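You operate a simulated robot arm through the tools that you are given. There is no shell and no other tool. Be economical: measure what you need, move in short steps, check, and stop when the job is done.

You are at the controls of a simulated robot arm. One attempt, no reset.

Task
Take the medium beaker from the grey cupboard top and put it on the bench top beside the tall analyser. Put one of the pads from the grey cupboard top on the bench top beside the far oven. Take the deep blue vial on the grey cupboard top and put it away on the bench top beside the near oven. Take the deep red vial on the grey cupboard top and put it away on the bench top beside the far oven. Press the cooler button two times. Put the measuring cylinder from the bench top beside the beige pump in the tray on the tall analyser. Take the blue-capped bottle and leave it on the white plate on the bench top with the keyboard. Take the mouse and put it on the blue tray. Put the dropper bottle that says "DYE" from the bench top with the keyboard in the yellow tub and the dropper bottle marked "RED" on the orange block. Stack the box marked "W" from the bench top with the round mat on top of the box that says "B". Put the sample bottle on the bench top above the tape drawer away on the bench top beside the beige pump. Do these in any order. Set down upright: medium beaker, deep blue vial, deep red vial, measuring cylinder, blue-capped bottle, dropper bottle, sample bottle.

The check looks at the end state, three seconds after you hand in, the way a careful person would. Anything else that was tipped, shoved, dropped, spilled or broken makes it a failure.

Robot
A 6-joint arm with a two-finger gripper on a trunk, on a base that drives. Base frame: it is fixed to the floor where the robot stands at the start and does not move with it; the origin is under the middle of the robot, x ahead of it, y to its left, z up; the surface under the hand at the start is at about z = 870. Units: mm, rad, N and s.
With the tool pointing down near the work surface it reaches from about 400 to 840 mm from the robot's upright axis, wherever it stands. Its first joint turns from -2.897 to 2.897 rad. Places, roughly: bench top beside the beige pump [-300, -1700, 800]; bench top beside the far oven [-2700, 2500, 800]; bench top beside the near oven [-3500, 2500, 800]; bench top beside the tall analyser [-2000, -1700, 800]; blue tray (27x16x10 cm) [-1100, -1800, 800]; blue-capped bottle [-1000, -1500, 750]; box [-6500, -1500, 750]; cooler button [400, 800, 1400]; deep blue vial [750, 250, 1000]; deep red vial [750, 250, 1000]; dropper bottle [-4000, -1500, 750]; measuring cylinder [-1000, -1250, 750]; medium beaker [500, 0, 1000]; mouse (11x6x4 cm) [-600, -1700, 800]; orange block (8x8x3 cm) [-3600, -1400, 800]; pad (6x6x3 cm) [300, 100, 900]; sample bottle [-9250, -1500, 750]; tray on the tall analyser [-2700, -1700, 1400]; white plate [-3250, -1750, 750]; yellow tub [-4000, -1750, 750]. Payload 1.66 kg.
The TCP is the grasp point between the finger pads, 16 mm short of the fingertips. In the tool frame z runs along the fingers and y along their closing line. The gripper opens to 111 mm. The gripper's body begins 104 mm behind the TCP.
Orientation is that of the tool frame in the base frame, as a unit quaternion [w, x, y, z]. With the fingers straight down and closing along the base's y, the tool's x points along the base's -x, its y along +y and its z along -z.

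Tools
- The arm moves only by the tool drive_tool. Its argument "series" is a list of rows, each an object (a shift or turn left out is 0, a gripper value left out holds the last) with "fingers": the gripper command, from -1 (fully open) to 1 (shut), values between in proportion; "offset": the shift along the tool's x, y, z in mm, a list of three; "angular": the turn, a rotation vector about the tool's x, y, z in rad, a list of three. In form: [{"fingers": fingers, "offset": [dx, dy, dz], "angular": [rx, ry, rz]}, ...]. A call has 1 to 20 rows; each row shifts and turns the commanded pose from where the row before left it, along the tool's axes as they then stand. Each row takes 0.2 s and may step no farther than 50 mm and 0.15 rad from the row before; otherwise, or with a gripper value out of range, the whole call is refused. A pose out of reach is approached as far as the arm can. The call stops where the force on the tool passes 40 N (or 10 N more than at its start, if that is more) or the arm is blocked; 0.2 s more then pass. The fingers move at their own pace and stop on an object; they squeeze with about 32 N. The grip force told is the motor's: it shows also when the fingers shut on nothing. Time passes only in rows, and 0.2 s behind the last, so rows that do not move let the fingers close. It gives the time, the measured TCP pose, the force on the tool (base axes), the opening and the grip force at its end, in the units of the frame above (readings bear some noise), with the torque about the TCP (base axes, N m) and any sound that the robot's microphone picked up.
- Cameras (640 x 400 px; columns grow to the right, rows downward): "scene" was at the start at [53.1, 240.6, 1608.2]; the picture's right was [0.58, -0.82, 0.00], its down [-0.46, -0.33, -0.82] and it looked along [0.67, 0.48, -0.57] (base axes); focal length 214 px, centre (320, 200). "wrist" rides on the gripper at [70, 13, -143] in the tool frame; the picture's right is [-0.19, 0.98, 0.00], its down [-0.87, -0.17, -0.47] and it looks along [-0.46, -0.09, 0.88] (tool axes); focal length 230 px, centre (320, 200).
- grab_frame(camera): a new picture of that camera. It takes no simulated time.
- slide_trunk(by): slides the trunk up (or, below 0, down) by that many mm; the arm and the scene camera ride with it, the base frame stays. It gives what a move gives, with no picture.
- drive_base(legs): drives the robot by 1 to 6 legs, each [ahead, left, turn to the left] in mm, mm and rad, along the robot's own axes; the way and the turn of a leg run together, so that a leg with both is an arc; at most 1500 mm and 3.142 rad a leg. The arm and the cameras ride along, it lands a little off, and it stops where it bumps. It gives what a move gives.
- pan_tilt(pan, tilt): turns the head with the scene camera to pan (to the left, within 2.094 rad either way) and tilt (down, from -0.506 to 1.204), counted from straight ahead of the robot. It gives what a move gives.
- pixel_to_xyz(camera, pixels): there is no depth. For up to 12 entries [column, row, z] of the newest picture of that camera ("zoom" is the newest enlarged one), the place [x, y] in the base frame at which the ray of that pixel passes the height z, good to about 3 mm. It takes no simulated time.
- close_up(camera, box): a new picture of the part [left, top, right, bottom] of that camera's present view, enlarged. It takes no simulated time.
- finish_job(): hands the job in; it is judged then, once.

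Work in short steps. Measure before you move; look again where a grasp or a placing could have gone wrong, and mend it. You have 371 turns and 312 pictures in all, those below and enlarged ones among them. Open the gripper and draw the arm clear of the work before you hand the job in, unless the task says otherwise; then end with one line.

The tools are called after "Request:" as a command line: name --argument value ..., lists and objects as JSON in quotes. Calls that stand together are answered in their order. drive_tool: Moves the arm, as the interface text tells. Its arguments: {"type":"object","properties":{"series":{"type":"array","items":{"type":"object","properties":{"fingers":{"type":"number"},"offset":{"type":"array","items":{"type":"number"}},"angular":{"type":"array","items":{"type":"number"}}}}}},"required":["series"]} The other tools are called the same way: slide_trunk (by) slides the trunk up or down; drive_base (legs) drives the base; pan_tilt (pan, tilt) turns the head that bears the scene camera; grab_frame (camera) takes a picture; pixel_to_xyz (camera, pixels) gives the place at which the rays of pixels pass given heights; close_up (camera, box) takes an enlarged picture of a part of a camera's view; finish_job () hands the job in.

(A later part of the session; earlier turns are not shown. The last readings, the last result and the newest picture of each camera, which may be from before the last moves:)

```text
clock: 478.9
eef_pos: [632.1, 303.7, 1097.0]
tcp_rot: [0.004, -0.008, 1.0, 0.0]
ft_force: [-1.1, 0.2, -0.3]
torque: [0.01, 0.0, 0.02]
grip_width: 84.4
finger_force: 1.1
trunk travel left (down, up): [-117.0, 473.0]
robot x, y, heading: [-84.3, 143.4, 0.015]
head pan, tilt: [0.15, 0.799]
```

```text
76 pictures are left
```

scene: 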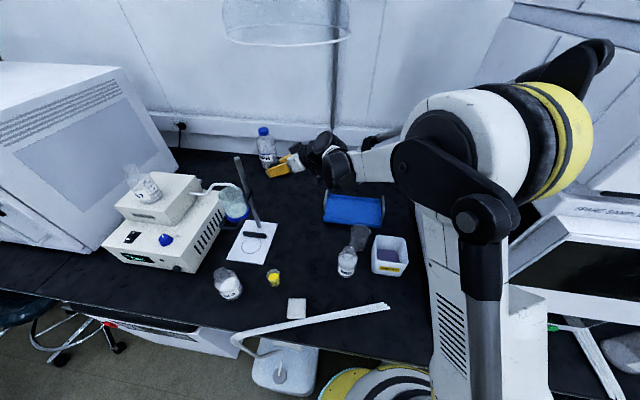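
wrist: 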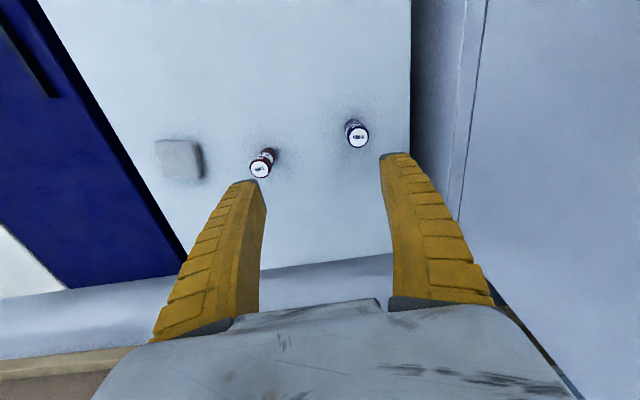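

Both vials visible: red (262,165), blue (357,135). I zoom to measure.

Request:
close_up --camera "wrist" --box '[230, 100, 390, 200]'

Request:
pixel_to_xyz --camera "wrist" --pixels '[[357, 138, 890], [357, 138, 900], [353, 123, 846], [353, 123, 868], [260, 169, 890], [268, 155, 846], [268, 155, 868]]'

Request:
pan_tilt --pan 0.15 --tilt 0.75

Request:
close_up --camera "scene" --box '[270, 180, 400, 280]'

```text
4.00 times, centred on (310, 150) of wrist
```

zoom: 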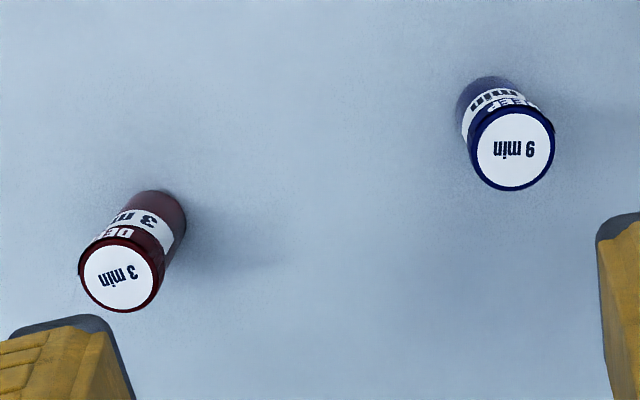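

```text
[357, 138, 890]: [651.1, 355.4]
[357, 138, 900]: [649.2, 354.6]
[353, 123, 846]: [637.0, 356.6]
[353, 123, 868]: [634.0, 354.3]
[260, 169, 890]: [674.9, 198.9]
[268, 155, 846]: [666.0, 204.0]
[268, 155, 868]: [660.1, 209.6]
```

```text
clock: 479.6
eef_pos: [632.3, 303.4, 1097.6]
tcp_rot: [0.004, -0.008, 1.0, 0.001]
ft_force: [-0.7, -0.7, -0.9]
torque: [-0.01, -0.01, 0.03]
grip_width: 84.6
finger_force: 1.5
trunk travel left (down, up): [-117.0, 473.0]
robot x, y, heading: [-86.9, 141.7, 0.011]
head pan, tilt: [0.15, 0.75]
```

```text
4.00 times, centred on (335, 230) of scene
```

zoom: 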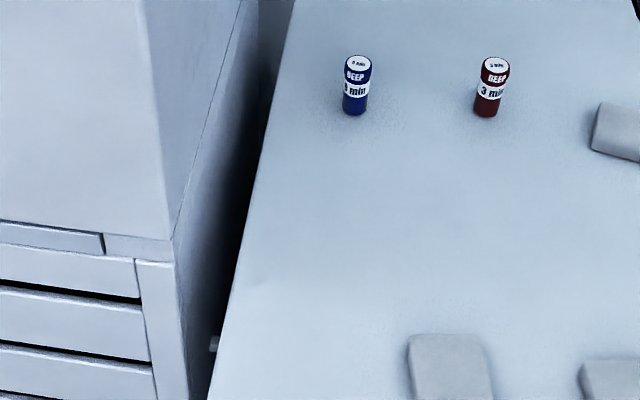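

Request:
pixel_to_xyz --camera "zoom" --pixels '[[354, 108, 846], [354, 108, 870], [357, 63, 890], [357, 63, 910], [487, 111, 846], [487, 111, 870], [495, 64, 890], [495, 64, 910]]'

```text
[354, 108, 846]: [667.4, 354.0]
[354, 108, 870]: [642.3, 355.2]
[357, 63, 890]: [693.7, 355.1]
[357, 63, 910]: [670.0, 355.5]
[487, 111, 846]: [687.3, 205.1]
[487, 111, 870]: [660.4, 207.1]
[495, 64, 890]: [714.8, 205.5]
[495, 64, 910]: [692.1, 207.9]
```

Vials: surface z≈870, tops ≈930; blue at (642,355), red at (660,208). I fetch the blue one: move over it, narrow, descend to z≈985 and check.

Request:
drive_tool --series '[{"offset": [-5, 26, 0], "fingers": -0.08}, {"offset": [-5, 26, 20]}, {"offset": [0, 0, 45]}, {"offset": [0, 0, 45]}, {}]'

Request:
close_up --camera "wrist" --box '[220, 80, 420, 220]'

Request:
pixel_to_xyz --camera "zoom" --pixels '[[320, 200, 925]]'

```text
clock: 480.8
eef_pos: [643.8, 355.3, 988.4]
tcp_rot: [0.004, -0.009, 1.0, 0.0]
ft_force: [1.0, 0.5, -0.7]
torque: [-0.03, 0.02, -0.01]
grip_width: 62.0
finger_force: 1.4
trunk travel left (down, up): [-117.0, 473.0]
robot x, y, heading: [-82.1, 140.5, 0.009]
head pan, tilt: [0.15, 0.75]
```

```text
2.86 times, centred on (320, 150) of wrist
```

zoom: 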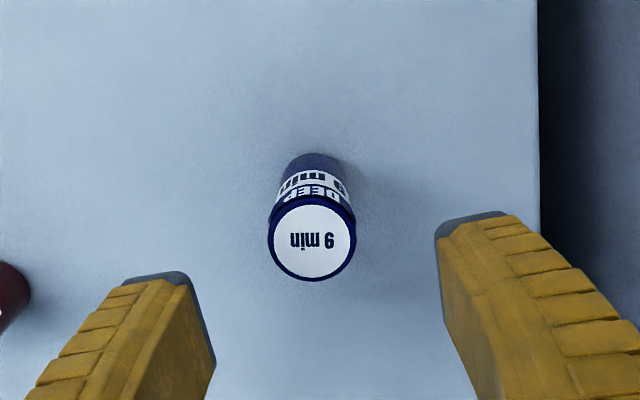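

```text
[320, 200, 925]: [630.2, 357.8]
```

Request:
pixel_to_xyz --camera "zoom" --pixels '[[312, 237, 920], [312, 237, 930], [315, 165, 872]]'

Request:
drive_tool --series '[{"offset": [0, 0, 40]}, {"offset": [0, 0, 30]}, {"offset": [0, 0, 13]}, {}]'

```text
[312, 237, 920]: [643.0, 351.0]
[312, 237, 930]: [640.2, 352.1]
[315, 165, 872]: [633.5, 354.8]
```

```text
clock: 481.8
eef_pos: [641.9, 354.6, 905.4]
tcp_rot: [0.003, -0.008, 1.0, -0.001]
ft_force: [0.3, -0.3, 0.5]
torque: [0.0, -0.02, -0.05]
grip_width: 62.0
finger_force: 0.8
trunk travel left (down, up): [-117.0, 473.0]
robot x, y, heading: [-84.6, 145.8, 0.011]
head pan, tilt: [0.15, 0.75]
```

Centred on the vial (≈(641,352)). I close and lift.

Request:
drive_tool --series '[{"offset": [0, -2, 0], "fingers": 0.2}, {"fingers": 0.4}, {"fingers": 1}, {}, {}, {"offset": [0, 0, -10]}, {"offset": [0, 0, -30]}, {"offset": [0, 0, -45]}, {"offset": [0, 0, -45]}, {"offset": [0, 0, -45]}]'

Request:
grab_frame --camera "wrist"

```text
clock: 484.0
eef_pos: [640.1, 351.7, 1078.0]
tcp_rot: [0.004, -0.008, 1.0, 0.0]
ft_force: [-0.6, 0.8, -0.4]
torque: [-0.01, 0.02, -0.01]
grip_width: 19.7
finger_force: 32.1
trunk travel left (down, up): [-117.0, 473.0]
robot x, y, heading: [-85.0, 143.6, 0.01]
head pan, tilt: [0.15, 0.75]
```

```text
72 pictures are left
```

wrist: 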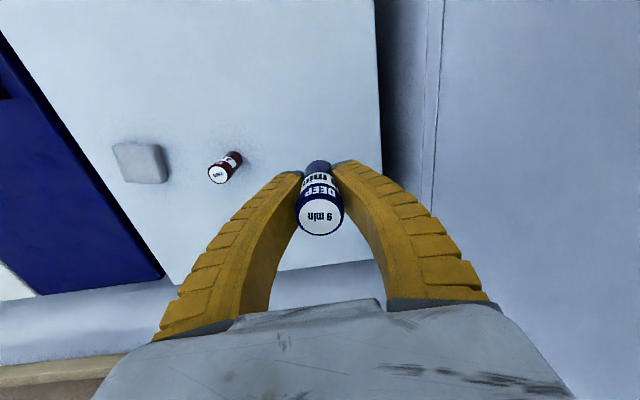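

Blue vial held. I back off, turn to face +y, and drive to the oven bench near x = −3500.

Request:
drive_base --legs '[[-700, 0, 0], [0, 0, 1.56], [0, 1350, 0], [0, 1350, 0], [600, 0, 0]]'

Request:
pan_tilt --pan 0.0 --tilt 0.6

Request:
grab_frame --camera "scene"

```text
clock: 507.5
eef_pos: [-3755.6, 1366.5, 1076.0]
tcp_rot: [-0.002, 0.717, -0.697, -0.003]
ft_force: [-0.1, -0.3, -0.2]
torque: [0.01, 0.0, -0.01]
grip_width: 16.9
finger_force: 31.5
trunk travel left (down, up): [-117.0, 473.0]
robot x, y, heading: [-3538.7, 647.9, 1.596]
head pan, tilt: [0.15, 0.75]
```

```text
clock: 508.2
eef_pos: [-3755.8, 1365.9, 1078.2]
tcp_rot: [-0.002, 0.717, -0.697, -0.003]
ft_force: [-0.2, -1.1, 0.3]
torque: [-0.01, 0.02, -0.02]
grip_width: 16.9
finger_force: 32.0
trunk travel left (down, up): [-117.0, 473.0]
robot x, y, heading: [-3537.3, 645.5, 1.593]
head pan, tilt: [0.0, 0.6]
```

```text
71 pictures are left
```

scene: 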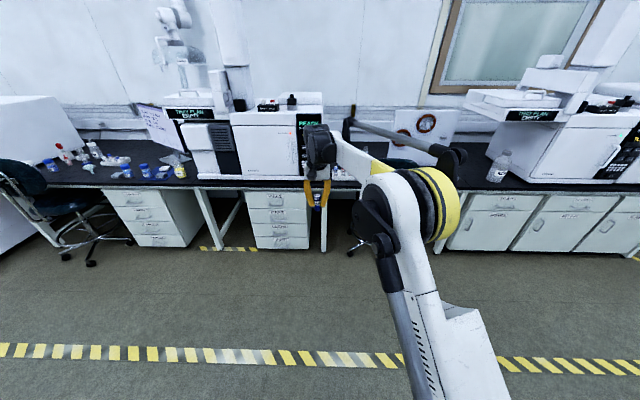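

I shift right 450 mm for a view of the bench between the two instruments.

Request:
drive_base --legs '[[0, -450, -0.02]]'

Request:
grab_frame --camera "scene"

Request:
close_up --camera "scene" --box '[150, 90, 400, 250]'

```text
clock: 511.0
eef_pos: [-3291.8, 1376.9, 1077.5]
tcp_rot: [-0.002, 0.711, -0.703, -0.002]
ft_force: [-0.3, -0.3, -0.3]
torque: [0.0, 0.03, -0.01]
grip_width: 16.6
finger_force: 31.9
trunk travel left (down, up): [-117.0, 473.0]
robot x, y, heading: [-3087.3, 651.3, 1.578]
head pan, tilt: [0.0, 0.6]
```

```text
70 pictures are left
```

scene: 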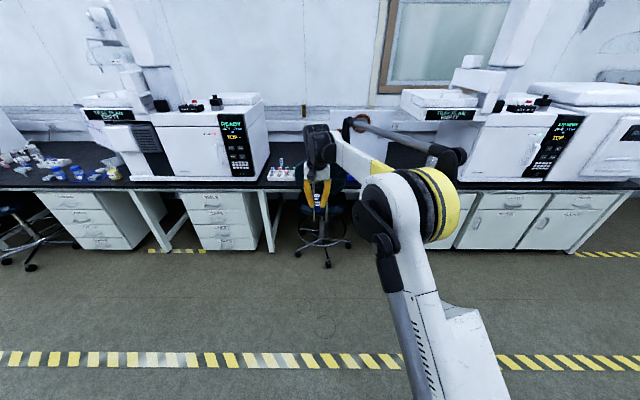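

```text
2.50 times, centred on (275, 170) of scene
```

zoom: 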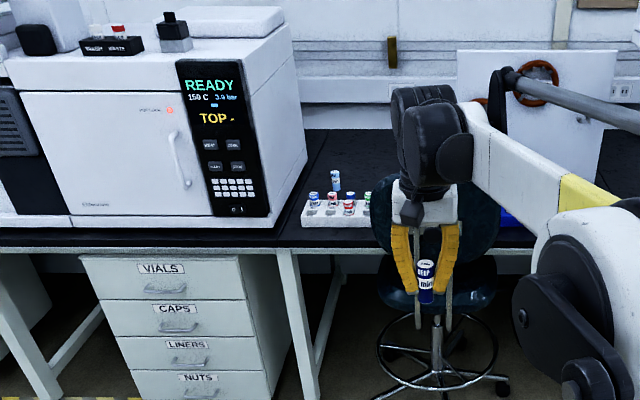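

Request:
pixel_to_xyz --camera "zoom" --pixels '[[272, 218, 752], [308, 165, 752], [302, 222, 752], [372, 222, 752], [335, 190, 752], [250, 248, 752], [360, 165, 752], [440, 190, 900], [500, 380, 0], [385, 375, 0], [480, 170, 752]]'

```text
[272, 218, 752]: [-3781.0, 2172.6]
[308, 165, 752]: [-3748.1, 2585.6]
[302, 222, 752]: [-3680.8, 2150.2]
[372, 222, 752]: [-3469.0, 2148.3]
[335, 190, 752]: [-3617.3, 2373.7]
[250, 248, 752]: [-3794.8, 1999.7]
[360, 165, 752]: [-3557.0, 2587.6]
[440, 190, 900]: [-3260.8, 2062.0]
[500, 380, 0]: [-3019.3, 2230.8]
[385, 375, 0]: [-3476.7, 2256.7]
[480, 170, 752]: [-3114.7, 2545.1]
```

I drive so that the TCP comes near (−3560,1980) and look down with the wrist camera.

Request:
drive_base --legs '[[0, 270, 0], [600, 0, 0]]'

Request:
grab_frame --camera "wrist"

Request:
pan_tilt --pan 0.0 --tilt 0.8

Request:
grab_frame --camera "scene"

```text
clock: 515.8
eef_pos: [-3555.6, 1972.6, 1077.3]
tcp_rot: [-0.002, 0.708, -0.707, -0.002]
ft_force: [0.4, 0.9, -0.4]
torque: [0.01, 0.0, 0.0]
grip_width: 16.2
finger_force: 32.3
trunk travel left (down, up): [-117.0, 473.0]
robot x, y, heading: [-3357.9, 1244.7, 1.569]
head pan, tilt: [0.0, 0.6]
```

```text
68 pictures are left
```

wrist: 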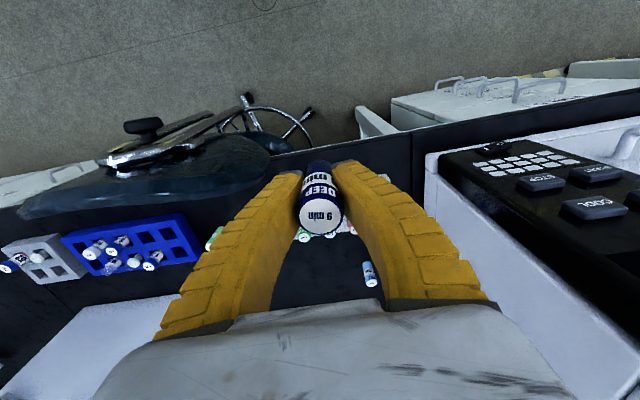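

```text
clock: 516.6
eef_pos: [-3555.4, 1971.3, 1077.8]
tcp_rot: [-0.002, 0.707, -0.707, -0.003]
ft_force: [-0.5, -0.4, -0.8]
torque: [0.04, 0.0, 0.0]
grip_width: 16.3
finger_force: 31.8
trunk travel left (down, up): [-117.0, 473.0]
robot x, y, heading: [-3355.3, 1245.2, 1.575]
head pan, tilt: [0.0, 0.799]
```

```text
67 pictures are left
```

scene: 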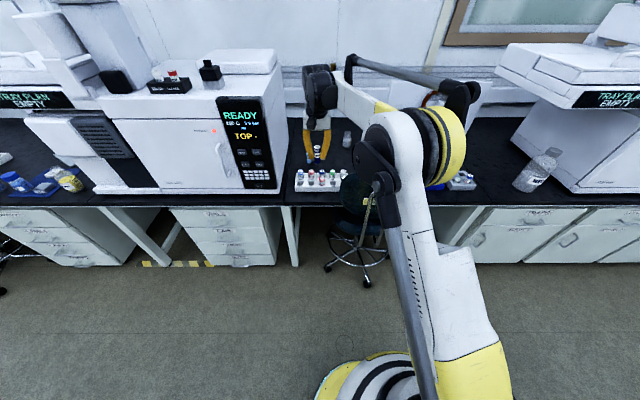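

Request:
close_up --camera "scene" --box '[270, 110, 390, 220]'

Request:
pixel_to_xyz --camera "zoom" --pixels '[[105, 355, 752], [150, 340, 752], [150, 230, 752], [130, 200, 752], [390, 340, 752], [400, 205, 752], [280, 245, 752], [480, 220, 752]]'

```text
3.64 times, centred on (330, 165) of scene
```

zoom: 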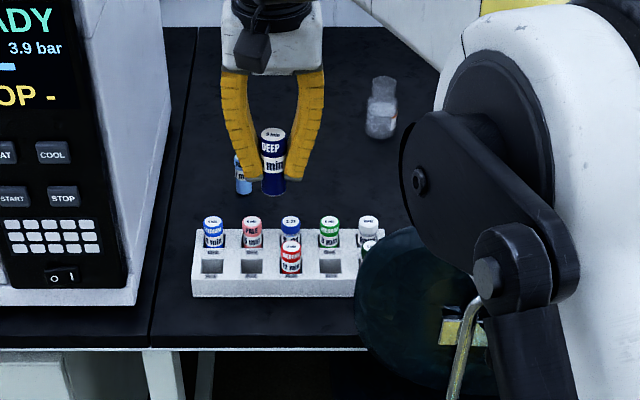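

```text
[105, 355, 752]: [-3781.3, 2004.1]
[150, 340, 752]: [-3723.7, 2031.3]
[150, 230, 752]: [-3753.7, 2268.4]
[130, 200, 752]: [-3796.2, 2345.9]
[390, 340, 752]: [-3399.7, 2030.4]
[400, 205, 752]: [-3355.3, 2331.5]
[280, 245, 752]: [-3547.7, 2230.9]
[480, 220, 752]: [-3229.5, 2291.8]
```

Front strip before the rack is free: target (−3560,2058). I drive 160 mm ahead and correct with the arm.

Request:
drive_base --legs '[[160, 0, 0]]'

Request:
drive_tool --series '[{"offset": [25, 0, 0]}, {"offset": [25, 0, 0]}, {"offset": [25, 0, 0]}, {}]'

```text
clock: 518.0
eef_pos: [-3556.4, 2136.0, 1078.0]
tcp_rot: [-0.002, 0.709, -0.705, -0.003]
ft_force: [-0.3, 0.5, 0.4]
torque: [-0.03, -0.01, 0.02]
grip_width: 16.2
finger_force: 31.9
trunk travel left (down, up): [-117.0, 473.0]
robot x, y, heading: [-3354.8, 1411.0, 1.565]
head pan, tilt: [0.0, 0.799]
```

```text
clock: 519.0
eef_pos: [-3554.5, 2060.4, 1075.7]
tcp_rot: [-0.002, 0.708, -0.706, -0.002]
ft_force: [-0.5, -1.0, 0.7]
torque: [-0.01, 0.02, -0.01]
grip_width: 16.1
finger_force: 32.4
trunk travel left (down, up): [-117.0, 473.0]
robot x, y, heading: [-3357.6, 1407.0, 1.567]
head pan, tilt: [0.0, 0.799]
```

Now lower to ~830 and look.

Request:
drive_tool --series '[{"offset": [0, 0, 45]}, {"offset": [0, 0, 45]}, {"offset": [0, 0, 45]}, {"offset": [0, 0, 45]}, {"offset": [0, 0, 45]}, {"offset": [0, 0, 20]}, {}]'

Request:
grab_frame --camera "wrist"

Request:
close_up --camera "scene" --box '[270, 120, 420, 250]'

```text
clock: 520.6
eef_pos: [-3555.7, 2064.0, 831.6]
tcp_rot: [-0.002, 0.708, -0.706, -0.002]
ft_force: [0.2, -0.5, -0.1]
torque: [0.02, 0.0, 0.02]
grip_width: 16.1
finger_force: 32.3
trunk travel left (down, up): [-117.0, 473.0]
robot x, y, heading: [-3359.1, 1410.0, 1.573]
head pan, tilt: [0.0, 0.799]
```

```text
65 pictures are left
```

wrist: 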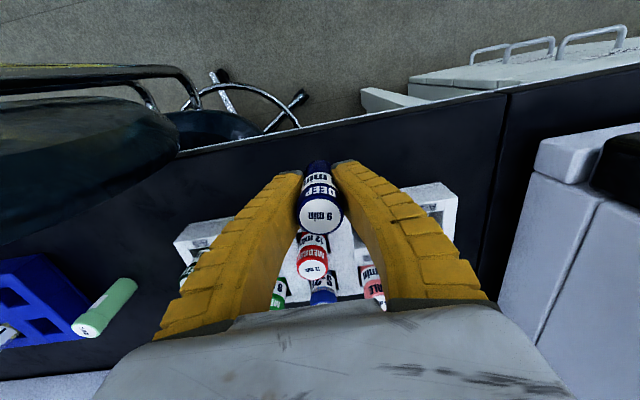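

```text
3.08 times, centred on (345, 185) of scene
```

zoom: 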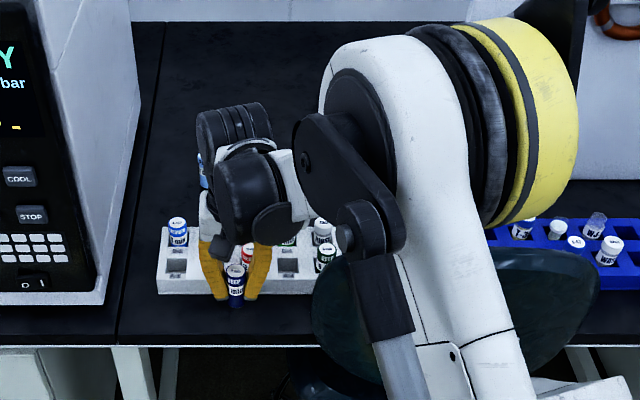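

Clear of the rack. I lower 30 mm, then feel down.

Request:
drive_tool --series '[{"offset": [5, 0, 15]}, {"offset": [0, 0, 15]}, {"offset": [0, 0, 6]}, {}]'

Request:
drive_tool --series '[{"offset": [0, 0, 3]}, {"offset": [0, 0, 3]}, {}]'

Request:
drive_tool --series '[{"offset": [0, 0, 2]}, {"offset": [0, 0, 2]}, {}]'

```text
clock: 521.6
eef_pos: [-3554.8, 2057.6, 794.6]
tcp_rot: [-0.002, 0.709, -0.705, -0.002]
ft_force: [-0.9, 0.2, -1.5]
torque: [0.03, 0.01, 0.0]
grip_width: 16.1
finger_force: 32.5
trunk travel left (down, up): [-117.0, 473.0]
robot x, y, heading: [-3357.2, 1406.8, 1.57]
head pan, tilt: [0.0, 0.799]
```

```text
clock: 522.4
eef_pos: [-3555.6, 2056.8, 789.3]
tcp_rot: [-0.003, 0.709, -0.706, -0.003]
ft_force: [-0.2, 4.3, 10.8]
torque: [0.02, 0.0, -0.03]
grip_width: 16.0
finger_force: 32.0
trunk travel left (down, up): [-117.0, 473.0]
robot x, y, heading: [-3358.9, 1405.5, 1.573]
head pan, tilt: [0.0, 0.799]
```

```text
clock: 523.2
eef_pos: [-3555.6, 2055.7, 786.0]
tcp_rot: [-0.004, 0.708, -0.706, -0.003]
ft_force: [-0.1, 5.2, 21.5]
torque: [-0.03, 0.0, 0.01]
grip_width: 18.3
finger_force: 32.2
trunk travel left (down, up): [-117.0, 473.0]
robot x, y, heading: [-3353.6, 1407.9, 1.566]
head pan, tilt: [0.0, 0.799]
```

Contact. I ease up, release and rise.

Request:
drive_tool --series '[{"offset": [0, 0, -1.5]}, {"fingers": 0.55}, {"fingers": 0.4}, {"fingers": 0.2}, {"fingers": 0.0}, {}, {"offset": [0, 0, -15]}, {"offset": [0, 0, -40]}, {"offset": [0, 0, -45]}, {"offset": [0, 0, -45]}, {"offset": [0, 0, -45]}, {"offset": [0, 0, -45]}, {"offset": [0, 0, -45]}]'

Request:
close_up --camera "scene" --box '[270, 120, 400, 240]'

Request:
close_up --camera "wrist" --box '[200, 60, 460, 240]'

```text
clock: 526.0
eef_pos: [-3556.6, 2056.0, 1067.2]
tcp_rot: [-0.003, 0.708, -0.706, -0.002]
ft_force: [-0.3, 0.1, 0.4]
torque: [0.01, 0.0, -0.02]
grip_width: 57.6
finger_force: 1.7
trunk travel left (down, up): [-117.0, 473.0]
robot x, y, heading: [-3356.1, 1409.0, 1.572]
head pan, tilt: [0.0, 0.799]
```

```text
3.33 times, centred on (335, 180) of scene
```

zoom: 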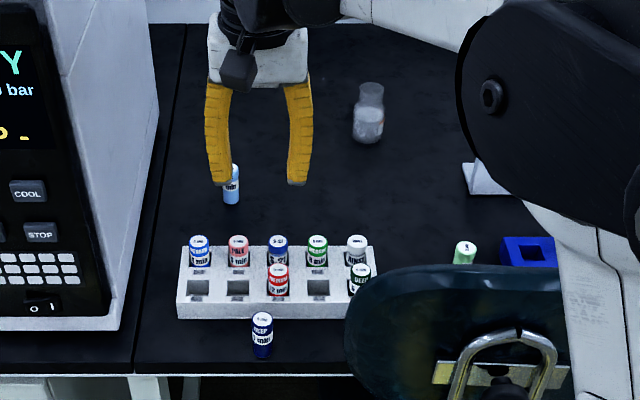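

```text
2.22 times, centred on (330, 150) of wrist
```

zoom: 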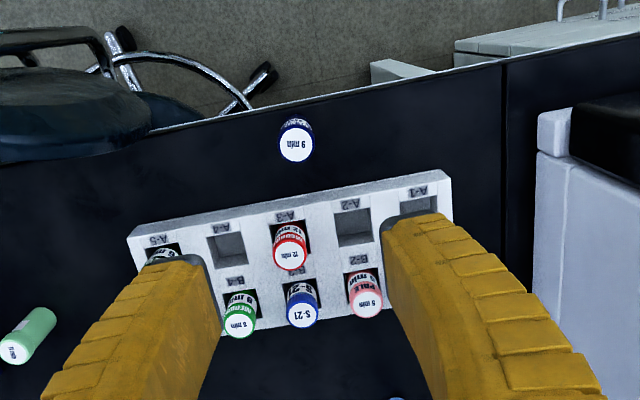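

The blue vial stands upright. I return to the cupboard for the red vial.

Request:
drive_base --legs '[[-800, 0, 0], [0, -1350, 0], [0, -1320, 0], [0, 0, -1.571], [0, -470, 0], [580, 0, 0]]'

Request:
grab_frame --camera "wrist"

```text
clock: 552.1
eef_pos: [557.9, 399.4, 1066.9]
tcp_rot: [0.002, -0.023, 1.0, 0.0]
ft_force: [0.1, 0.4, 0.1]
torque: [-0.02, 0.03, -0.02]
grip_width: 57.6
finger_force: 1.3
trunk travel left (down, up): [-117.0, 473.0]
robot x, y, heading: [-81.2, 175.6, 0.041]
head pan, tilt: [0.0, 0.799]
```

```text
61 pictures are left
```

wrist: 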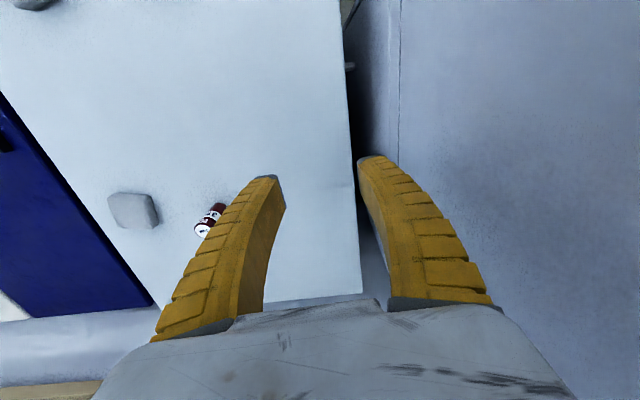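

I move over the red vial at (660,208), down to z≈988.

Request:
drive_tool --series '[{"offset": [-18.7, -39, 0]}, {"offset": [-18.7, -39, 0]}, {"offset": [-18.7, -39, 0]}, {"offset": [-18.7, -39, 0]}, {"offset": [-18.7, -39, 0]}, {"offset": [0, 0, 40]}, {"offset": [0, 0, 38]}, {}]'

Request:
close_up --camera "wrist" --box '[220, 80, 420, 220]'

```text
clock: 553.9
eef_pos: [660.7, 208.4, 989.0]
tcp_rot: [0.003, -0.023, 1.0, 0.0]
ft_force: [-0.4, -0.2, 0.6]
torque: [0.01, 0.0, 0.01]
grip_width: 57.7
finger_force: 1.8
trunk travel left (down, up): [-117.0, 473.0]
robot x, y, heading: [-84.7, 168.9, 0.044]
head pan, tilt: [0.0, 0.799]
```

```text
2.86 times, centred on (320, 150) of wrist
```

zoom: 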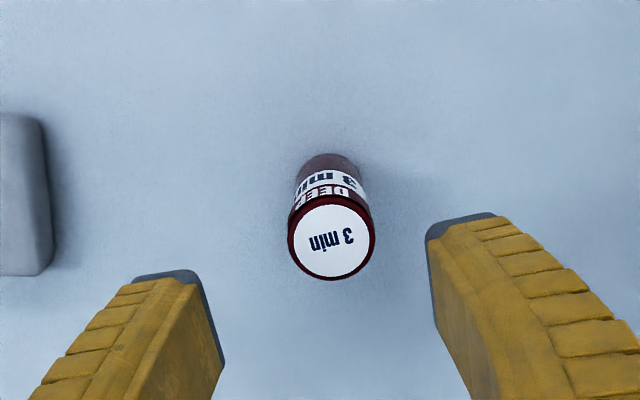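

Centred. Descend, close, lift.

Request:
drive_tool --series '[{"offset": [0, 1, 40]}, {"offset": [0, 0, 30]}, {"offset": [0, 0, 14]}, {"fingers": 0.2}, {"fingers": 0.4}, {"fingers": 1}, {}, {}, {"offset": [0, 0, -10]}, {"offset": [0, 0, -30]}, {"offset": [0, 0, -45]}, {"offset": [0, 0, -45]}, {"offset": [0, 0, -45]}]'

Request:
grab_frame --camera "wrist"

```text
clock: 556.7
eef_pos: [656.7, 209.2, 1081.1]
tcp_rot: [0.004, -0.022, 1.0, -0.001]
ft_force: [-0.2, -0.1, 0.8]
torque: [0.01, 0.0, 0.01]
grip_width: 20.5
finger_force: 31.9
trunk travel left (down, up): [-117.0, 473.0]
robot x, y, heading: [-81.4, 173.0, 0.043]
head pan, tilt: [0.0, 0.799]
```

```text
59 pictures are left
```

wrist: 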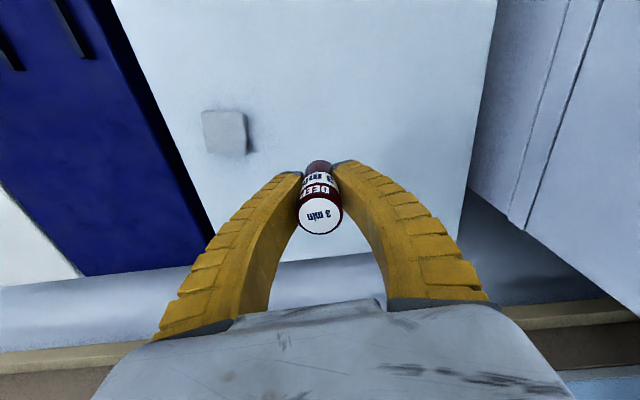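

Red vial held. I drive to the far-oven bench around x = −2500.

Request:
drive_base --legs '[[-700, 0, 0], [0, 0, 1.53], [0, 1400, 0], [0, 300, 0], [600, 0, 0]]'

Request:
pan_tilt --pan 0.1 --tilt 0.7

Request:
grab_frame --camera "scene"

```text
clock: 575.4
eef_pos: [-2480.7, 1473.1, 1080.9]
tcp_rot: [-0.003, 0.711, -0.703, -0.003]
ft_force: [-1.1, 0.7, -0.5]
torque: [0.01, 0.0, 0.0]
grip_width: 17.4
finger_force: 32.0
trunk travel left (down, up): [-117.0, 473.0]
robot x, y, heading: [-2471.2, 729.8, 1.577]
head pan, tilt: [0.0, 0.799]
```

```text
clock: 576.1
eef_pos: [-2482.3, 1473.7, 1082.0]
tcp_rot: [-0.002, 0.71, -0.704, -0.003]
ft_force: [-0.7, -1.1, -0.2]
torque: [0.0, 0.0, -0.02]
grip_width: 17.5
finger_force: 32.3
trunk travel left (down, up): [-117.0, 473.0]
robot x, y, heading: [-2472.6, 729.5, 1.575]
head pan, tilt: [0.099, 0.7]
```

```text
58 pictures are left
```

scene: 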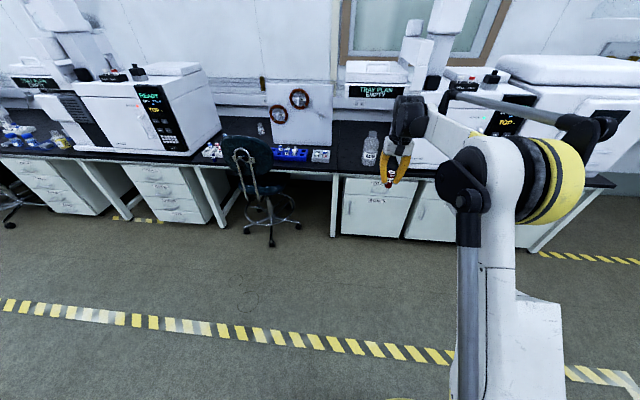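

Request:
close_up --camera "scene" --box '[260, 80, 430, 200]'

Request:
pixel_to_xyz --camera "zoom" --pixels '[[405, 310, 752], [215, 345, 752], [275, 300, 752], [340, 300, 752], [340, 345, 752], [345, 250, 752], [480, 330, 752], [45, 300, 752], [130, 300, 752]]'

```text
3.33 times, centred on (345, 140) of scene
```

zoom: 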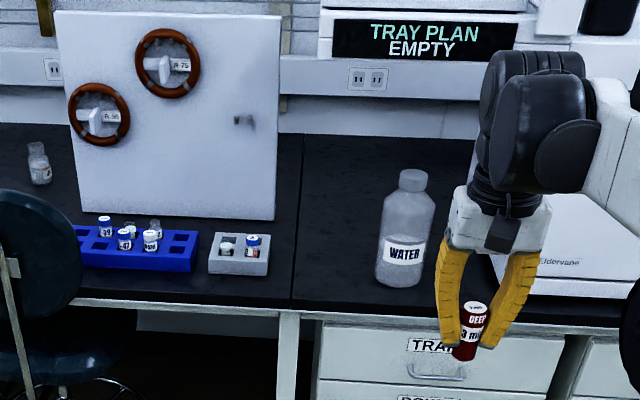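

```text
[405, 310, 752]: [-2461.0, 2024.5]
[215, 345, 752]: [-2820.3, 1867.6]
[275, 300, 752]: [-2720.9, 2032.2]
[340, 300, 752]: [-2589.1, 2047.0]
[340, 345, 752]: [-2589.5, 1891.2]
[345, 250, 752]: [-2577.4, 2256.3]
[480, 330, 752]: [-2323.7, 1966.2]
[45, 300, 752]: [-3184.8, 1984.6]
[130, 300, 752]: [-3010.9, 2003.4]
```

Free area between grey rack and WATER bottle. Target for the vial: (−2650,2195). I drive there.

Request:
drive_base --legs '[[0, 170, 0], [725, 0, 0]]'

Request:
grab_frame --camera "wrist"

```text
clock: 580.2
eef_pos: [-2648.1, 2025.0, 1083.0]
tcp_rot: [0.005, 0.709, -0.706, 0.005]
ft_force: [0.4, -11.8, 3.8]
torque: [1.96, -0.03, -0.2]
grip_width: 17.4
finger_force: 31.5
trunk travel left (down, up): [-117.0, 473.0]
robot x, y, heading: [-2640.4, 1293.3, 1.575]
head pan, tilt: [0.099, 0.7]
stopped in leg 2: the force on the tool passed its limit at 219 N (the readings are from after the stop); the commanded pose is now the measured one
```

```text
56 pictures are left
```

wrist: 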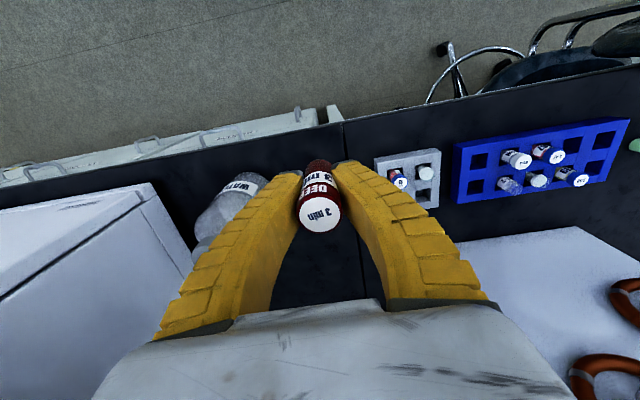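

The wrist hit something overhead (the "TRAY PLAN" autosampler overhang, probably). I back off and look.

Request:
drive_base --legs '[[-300, 0, 0]]'

Request:
pan_tilt --pan 0.0 --tilt 0.4

Request:
grab_frame --camera "scene"

```text
clock: 582.2
eef_pos: [-2647.2, 1731.4, 1081.0]
tcp_rot: [0.005, 0.709, -0.705, 0.006]
ft_force: [0.2, -1.1, 0.1]
torque: [0.02, 0.01, -0.01]
grip_width: 16.8
finger_force: 32.1
trunk travel left (down, up): [-117.0, 473.0]
robot x, y, heading: [-2638.4, 997.2, 1.575]
head pan, tilt: [0.099, 0.7]
```

```text
clock: 583.0
eef_pos: [-2647.3, 1732.0, 1081.0]
tcp_rot: [0.006, 0.709, -0.705, 0.005]
ft_force: [-1.4, -0.1, 0.0]
torque: [0.01, 0.0, -0.01]
grip_width: 17.0
finger_force: 31.8
trunk travel left (down, up): [-117.0, 473.0]
robot x, y, heading: [-2637.0, 1000.6, 1.58]
head pan, tilt: [0.0, 0.4]
```

```text
55 pictures are left
```

scene: 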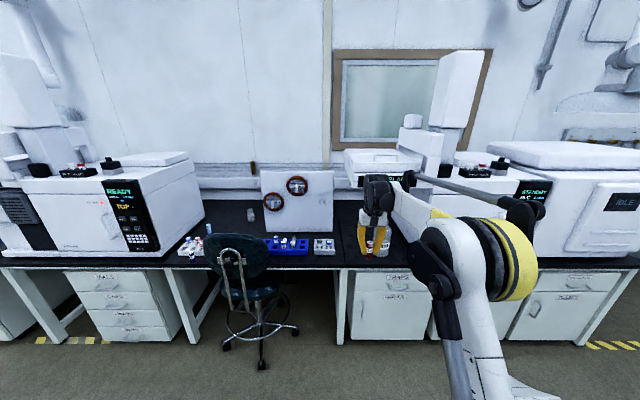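

The autosampler tray (z≈1180–1340, front y≈2080) overhangs; it looks intact. I'll go in low under it. I check the grey rack and WATER positions from the last wrist picture.

Request:
pixel_to_xyz --camera "wrist" --pixels '[[374, 158, 775], [381, 208, 775], [440, 205, 775], [260, 185, 850], [344, 125, 752], [215, 215, 850]]'

Request:
close_up --camera "scene" --box '[300, 130, 450, 270]'

```text
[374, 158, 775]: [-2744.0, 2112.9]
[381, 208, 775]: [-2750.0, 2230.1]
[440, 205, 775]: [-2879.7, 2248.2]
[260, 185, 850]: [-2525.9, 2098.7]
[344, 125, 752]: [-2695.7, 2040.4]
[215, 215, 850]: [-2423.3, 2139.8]
```

```text
2.86 times, centred on (375, 200) of scene
```

zoom: 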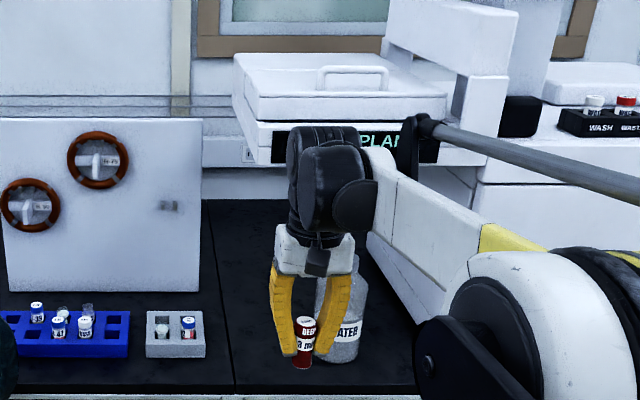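

I lower the TCP to 840 here, then drive in under the overhang with 335 mm ahead.

Request:
drive_tool --series '[{"offset": [0, 0, 45]}, {"offset": [0, 0, 45]}, {"offset": [0, 0, 45]}, {"offset": [0, 0, 45]}, {"offset": [0, 0, 45]}, {"offset": [0, 0, 15]}, {}]'

Request:
drive_base --legs '[[250, 0, 0]]'

Request:
drive_base --legs '[[88, 0, 0]]'

Request:
grab_frame --camera "scene"

```text
clock: 584.6
eef_pos: [-2649.2, 1728.2, 838.5]
tcp_rot: [0.006, 0.709, -0.705, 0.006]
ft_force: [0.3, 0.3, -1.3]
torque: [0.01, -0.01, 0.0]
grip_width: 17.1
finger_force: 32.3
trunk travel left (down, up): [-117.0, 473.0]
robot x, y, heading: [-2639.3, 999.2, 1.575]
head pan, tilt: [0.0, 0.4]
```

```text
clock: 586.4
eef_pos: [-2644.0, 1975.6, 839.0]
tcp_rot: [-0.005, -0.707, 0.708, -0.005]
ft_force: [0.3, 0.8, -0.2]
torque: [-0.02, 0.02, -0.01]
grip_width: 16.8
finger_force: 31.7
trunk travel left (down, up): [-117.0, 473.0]
robot x, y, heading: [-2635.9, 1247.4, 1.572]
head pan, tilt: [0.0, 0.4]
```

```text
clock: 587.5
eef_pos: [-2643.3, 2065.7, 840.1]
tcp_rot: [-0.006, -0.707, 0.707, -0.006]
ft_force: [0.3, 0.0, -0.3]
torque: [0.0, 0.0, 0.0]
grip_width: 16.6
finger_force: 32.0
trunk travel left (down, up): [-117.0, 473.0]
robot x, y, heading: [-2635.0, 1335.0, 1.564]
head pan, tilt: [0.0, 0.4]
```

```text
53 pictures are left
```

scene: 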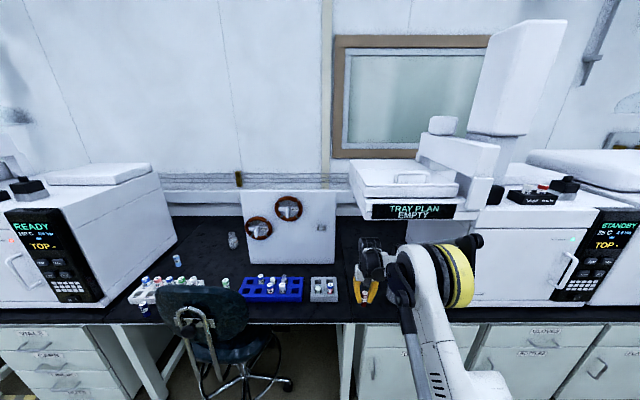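

Clear. I lower to contact.

Request:
drive_tool --series '[{"offset": [0, 0, 25]}, {"offset": [0, 0, 15]}, {"offset": [0, 0, 6]}, {}]'

Request:
drive_tool --series '[{"offset": [0, 0, 3]}, {"offset": [0, 0, 2]}, {}]'

Request:
drive_tool --series '[{"offset": [0, 0, 2]}, {"offset": [0, 0, 1.5]}, {}]'

```text
clock: 588.5
eef_pos: [-2643.1, 2065.6, 794.0]
tcp_rot: [-0.006, -0.706, 0.708, -0.005]
ft_force: [0.0, 0.0, -0.6]
torque: [0.0, -0.01, 0.01]
grip_width: 16.4
finger_force: 31.7
trunk travel left (down, up): [-117.0, 473.0]
robot x, y, heading: [-2636.2, 1334.3, 1.561]
head pan, tilt: [0.0, 0.4]
```

```text
clock: 589.3
eef_pos: [-2644.6, 2064.1, 789.3]
tcp_rot: [-0.005, -0.707, 0.707, -0.004]
ft_force: [-1.8, 6.7, 21.8]
torque: [0.22, -0.01, 0.0]
grip_width: 17.5
finger_force: 32.2
trunk travel left (down, up): [-117.0, 473.0]
robot x, y, heading: [-2636.2, 1333.4, 1.571]
head pan, tilt: [0.0, 0.4]
```

```text
clock: 590.1
eef_pos: [-2644.4, 2063.4, 786.8]
tcp_rot: [-0.006, -0.707, 0.707, -0.006]
ft_force: [1.5, 4.7, 22.7]
torque: [0.03, -0.02, -0.02]
grip_width: 20.1
finger_force: 32.0
trunk travel left (down, up): [-117.0, 473.0]
robot x, y, heading: [-2641.5, 1335.7, 1.565]
head pan, tilt: [0.0, 0.4]
```

Contact. Ease up, release, rise to 850 (still under the overhang) and back out.

Request:
drive_tool --series '[{"offset": [0, 0, -1.5]}, {"fingers": 0.5}, {"fingers": 0.35}, {"fingers": 0.2}, {"fingers": 0.0}, {}, {"offset": [0, 0, -15]}, {"offset": [0, 0, -30]}, {"offset": [0, 0, -30]}, {"offset": [0, 0, -20]}]'

Request:
drive_base --legs '[[-350, 0, 0]]'

Request:
close_up --camera "scene" --box '[290, 160, 440, 280]'

```text
clock: 592.3
eef_pos: [-2643.4, 2064.4, 881.4]
tcp_rot: [-0.006, -0.706, 0.708, -0.005]
ft_force: [-0.7, -0.6, 0.2]
torque: [0.01, 0.0, 0.0]
grip_width: 57.6
finger_force: 1.7
trunk travel left (down, up): [-117.0, 473.0]
robot x, y, heading: [-2638.4, 1333.4, 1.57]
head pan, tilt: [0.0, 0.4]
```

```text
clock: 594.6
eef_pos: [-2639.0, 1719.1, 881.0]
tcp_rot: [-0.006, -0.703, 0.711, -0.006]
ft_force: [-0.4, -0.3, -0.2]
torque: [0.0, -0.01, -0.02]
grip_width: 57.4
finger_force: 1.8
trunk travel left (down, up): [-117.0, 473.0]
robot x, y, heading: [-2640.3, 988.7, 1.56]
head pan, tilt: [0.0, 0.4]
```

```text
3.33 times, centred on (365, 220) of scene
```

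zoom: 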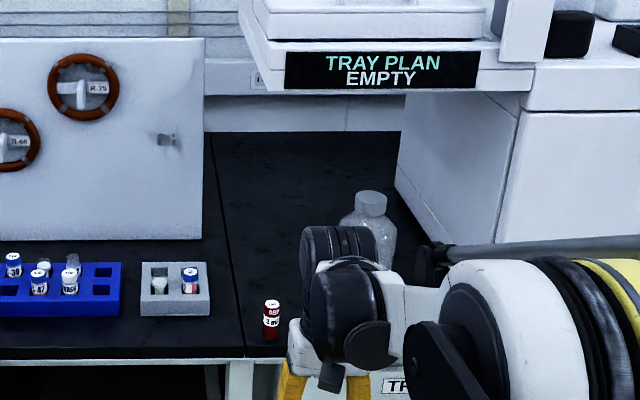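

The red vial stands. I raise the arm and return to the cupboard for a pad.

Request:
drive_tool --series '[{"offset": [20, 0, -45], "fingers": -1}, {"offset": [20, 0, -45]}, {"offset": [20, 0, -45]}, {"offset": [20, 0, -45]}, {"offset": [20, 0, -20]}, {"offset": [40, 0, 0]}, {"offset": [40, 0, 0]}]'

Request:
drive_base --legs '[[0, -1000, 0], [0, -980, 0], [0, 0, -1.56], [0, -730, 0], [430, 0, 0]]'

Request:
grab_frame --camera "wrist"

```text
clock: 596.2
eef_pos: [-2643.4, 1540.9, 1085.8]
tcp_rot: [-0.006, -0.703, 0.711, -0.005]
ft_force: [0.7, -0.1, 1.0]
torque: [0.02, -0.02, -0.01]
grip_width: 110.9
finger_force: 0.0
trunk travel left (down, up): [-117.0, 473.0]
robot x, y, heading: [-2640.7, 988.5, 1.555]
head pan, tilt: [0.0, 0.4]
```

```text
clock: 615.6
eef_pos: [299.4, 219.6, 1086.2]
tcp_rot: [-0.008, 0.005, 1.0, 0.0]
ft_force: [-0.4, -0.9, 0.2]
torque: [0.0, 0.03, 0.04]
grip_width: 111.0
finger_force: 0.0
trunk travel left (down, up): [-117.0, 473.0]
robot x, y, heading: [-255.0, 218.8, -0.011]
head pan, tilt: [0.0, 0.4]
```

```text
51 pictures are left
```

wrist: 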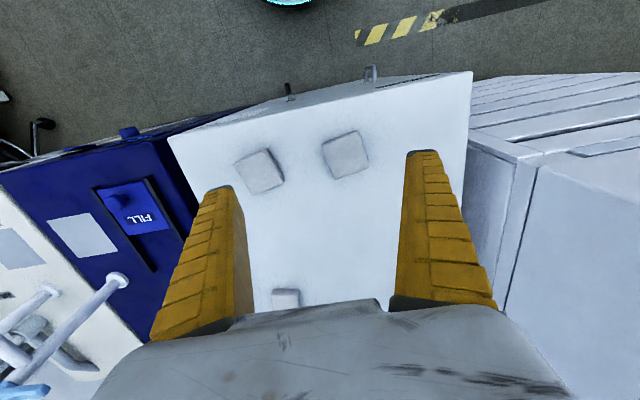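

Request:
close_up --camera "wrist" --box '[300, 110, 400, 200]'

Request:
pixel_to_xyz --camera "zoom" --pixels '[[320, 200, 900]]'

```text
4.44 times, centred on (350, 155) of wrist
```

zoom: 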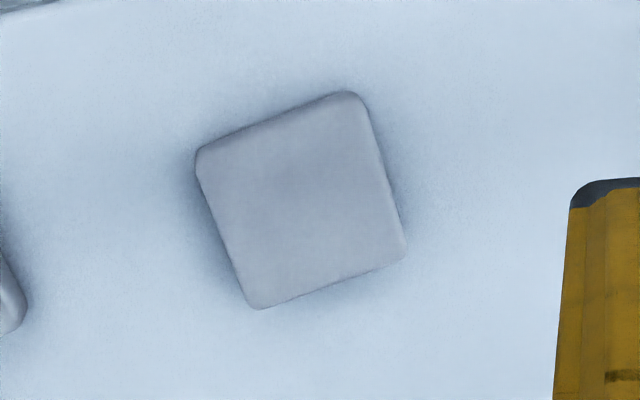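

```text
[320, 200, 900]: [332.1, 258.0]
```

Request:
pixel_to_xyz --camera "zoom" --pixels '[[198, 150, 900], [360, 93, 900], [404, 258, 900], [252, 307, 900], [302, 200, 900], [302, 200, 885]]'

```text
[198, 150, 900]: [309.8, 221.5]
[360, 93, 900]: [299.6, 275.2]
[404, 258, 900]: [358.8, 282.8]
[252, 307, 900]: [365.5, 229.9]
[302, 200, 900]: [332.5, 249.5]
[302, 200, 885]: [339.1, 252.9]
```

Pad centre ≈ (335,252), rotated ≈9°. I align and descend to z≈892.

Request:
drive_tool --series '[{"offset": [-35.3, 32.8, 0]}, {"angular": [0, 0, -0.078], "fingers": -0.7}, {"angular": [0, 0, -0.078]}, {"offset": [0, 0, 45]}, {"offset": [0, 0, 45]}, {"offset": [0, 0, 45]}, {}]'

Request:
close_up --camera "wrist" --box '[220, 80, 420, 220]'

```text
clock: 617.2
eef_pos: [335.2, 254.6, 952.8]
tcp_rot: [-0.008, -0.074, 0.997, 0.0]
ft_force: [0.7, -0.2, -0.1]
torque: [0.01, 0.03, -0.02]
grip_width: 95.1
finger_force: 0.4
trunk travel left (down, up): [-117.0, 473.0]
robot x, y, heading: [-257.6, 215.2, -0.005]
head pan, tilt: [0.0, 0.4]
```

```text
2.86 times, centred on (320, 150) of wrist
```

zoom: 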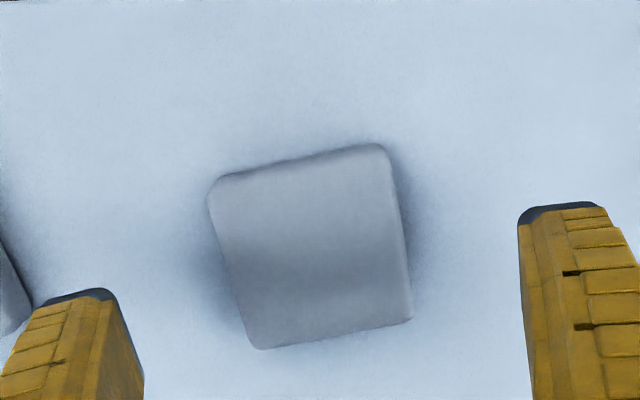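

Aligned. Descend, grip, lift.

Request:
drive_tool --series '[{"offset": [0, 0, 30]}, {"offset": [0, 0, 20]}, {"offset": [0, 0, 10]}, {}, {"fingers": -0.3}, {"fingers": 0}, {"fingers": 1}, {}, {}, {"offset": [0, 0, -10]}, {"offset": [0, 0, -30]}, {"offset": [0, 0, -45]}, {"offset": [0, 0, -45]}, {"offset": [0, 0, -45]}]'

Request:
grab_frame --camera "wrist"

```text
clock: 620.2
eef_pos: [333.7, 251.5, 1065.8]
tcp_rot: [-0.008, -0.073, 0.997, 0.0]
ft_force: [-0.7, 0.0, -0.5]
torque: [0.0, -0.01, 0.0]
grip_width: 56.8
finger_force: 32.2
trunk travel left (down, up): [-117.0, 473.0]
robot x, y, heading: [-253.9, 221.6, -0.013]
head pan, tilt: [0.0, 0.4]
```

```text
48 pictures are left
```

wrist: 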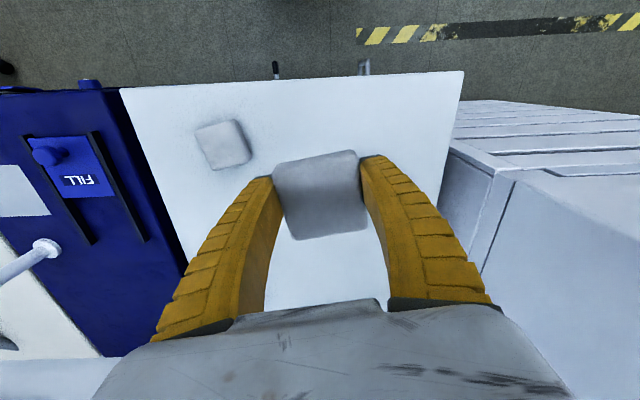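

Pad held. I drive to the far-oven bench, stopping short.

Request:
drive_base --legs '[[-450, 0, 0], [0, 0, 1.582], [0, 1000, 0], [0, 830, 0], [850, 0, 0]]'

Request:
drive_tool --series '[{"offset": [0, 0, 45]}, {"offset": [0, 0, 45]}, {"offset": [0, 0, 45]}, {"offset": [0, 0, 45]}, {"offset": [0, 0, 45]}, {}]'

Request:
grab_frame --camera "wrist"

Request:
grab_frame --camera "scene"

```text
clock: 639.7
eef_pos: [-2590.0, 1621.1, 1065.3]
tcp_rot: [0.005, 0.759, -0.651, 0.005]
ft_force: [-0.3, 0.5, -0.5]
torque: [-0.03, -0.01, 0.01]
grip_width: 56.5
finger_force: 32.2
trunk travel left (down, up): [-117.0, 473.0]
robot x, y, heading: [-2550.0, 1034.3, 1.561]
head pan, tilt: [0.0, 0.4]
```

```text
clock: 641.1
eef_pos: [-2588.8, 1615.7, 842.2]
tcp_rot: [0.006, 0.758, -0.652, 0.004]
ft_force: [0.4, 0.5, 0.2]
torque: [-0.04, 0.0, -0.01]
grip_width: 56.3
finger_force: 31.7
trunk travel left (down, up): [-117.0, 473.0]
robot x, y, heading: [-2552.3, 1036.4, 1.562]
head pan, tilt: [0.0, 0.4]
```

```text
47 pictures are left
```

wrist: 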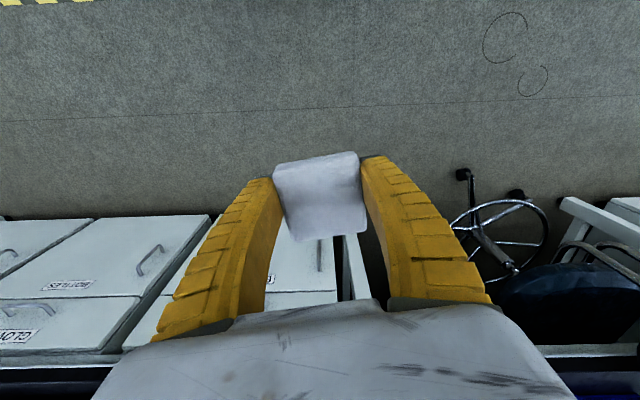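

```text
46 pictures are left
```

scene: 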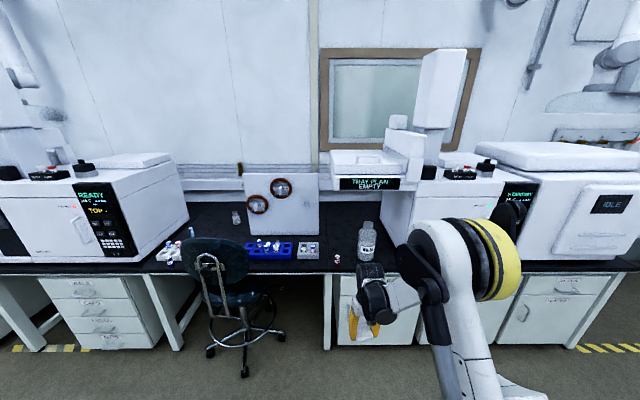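

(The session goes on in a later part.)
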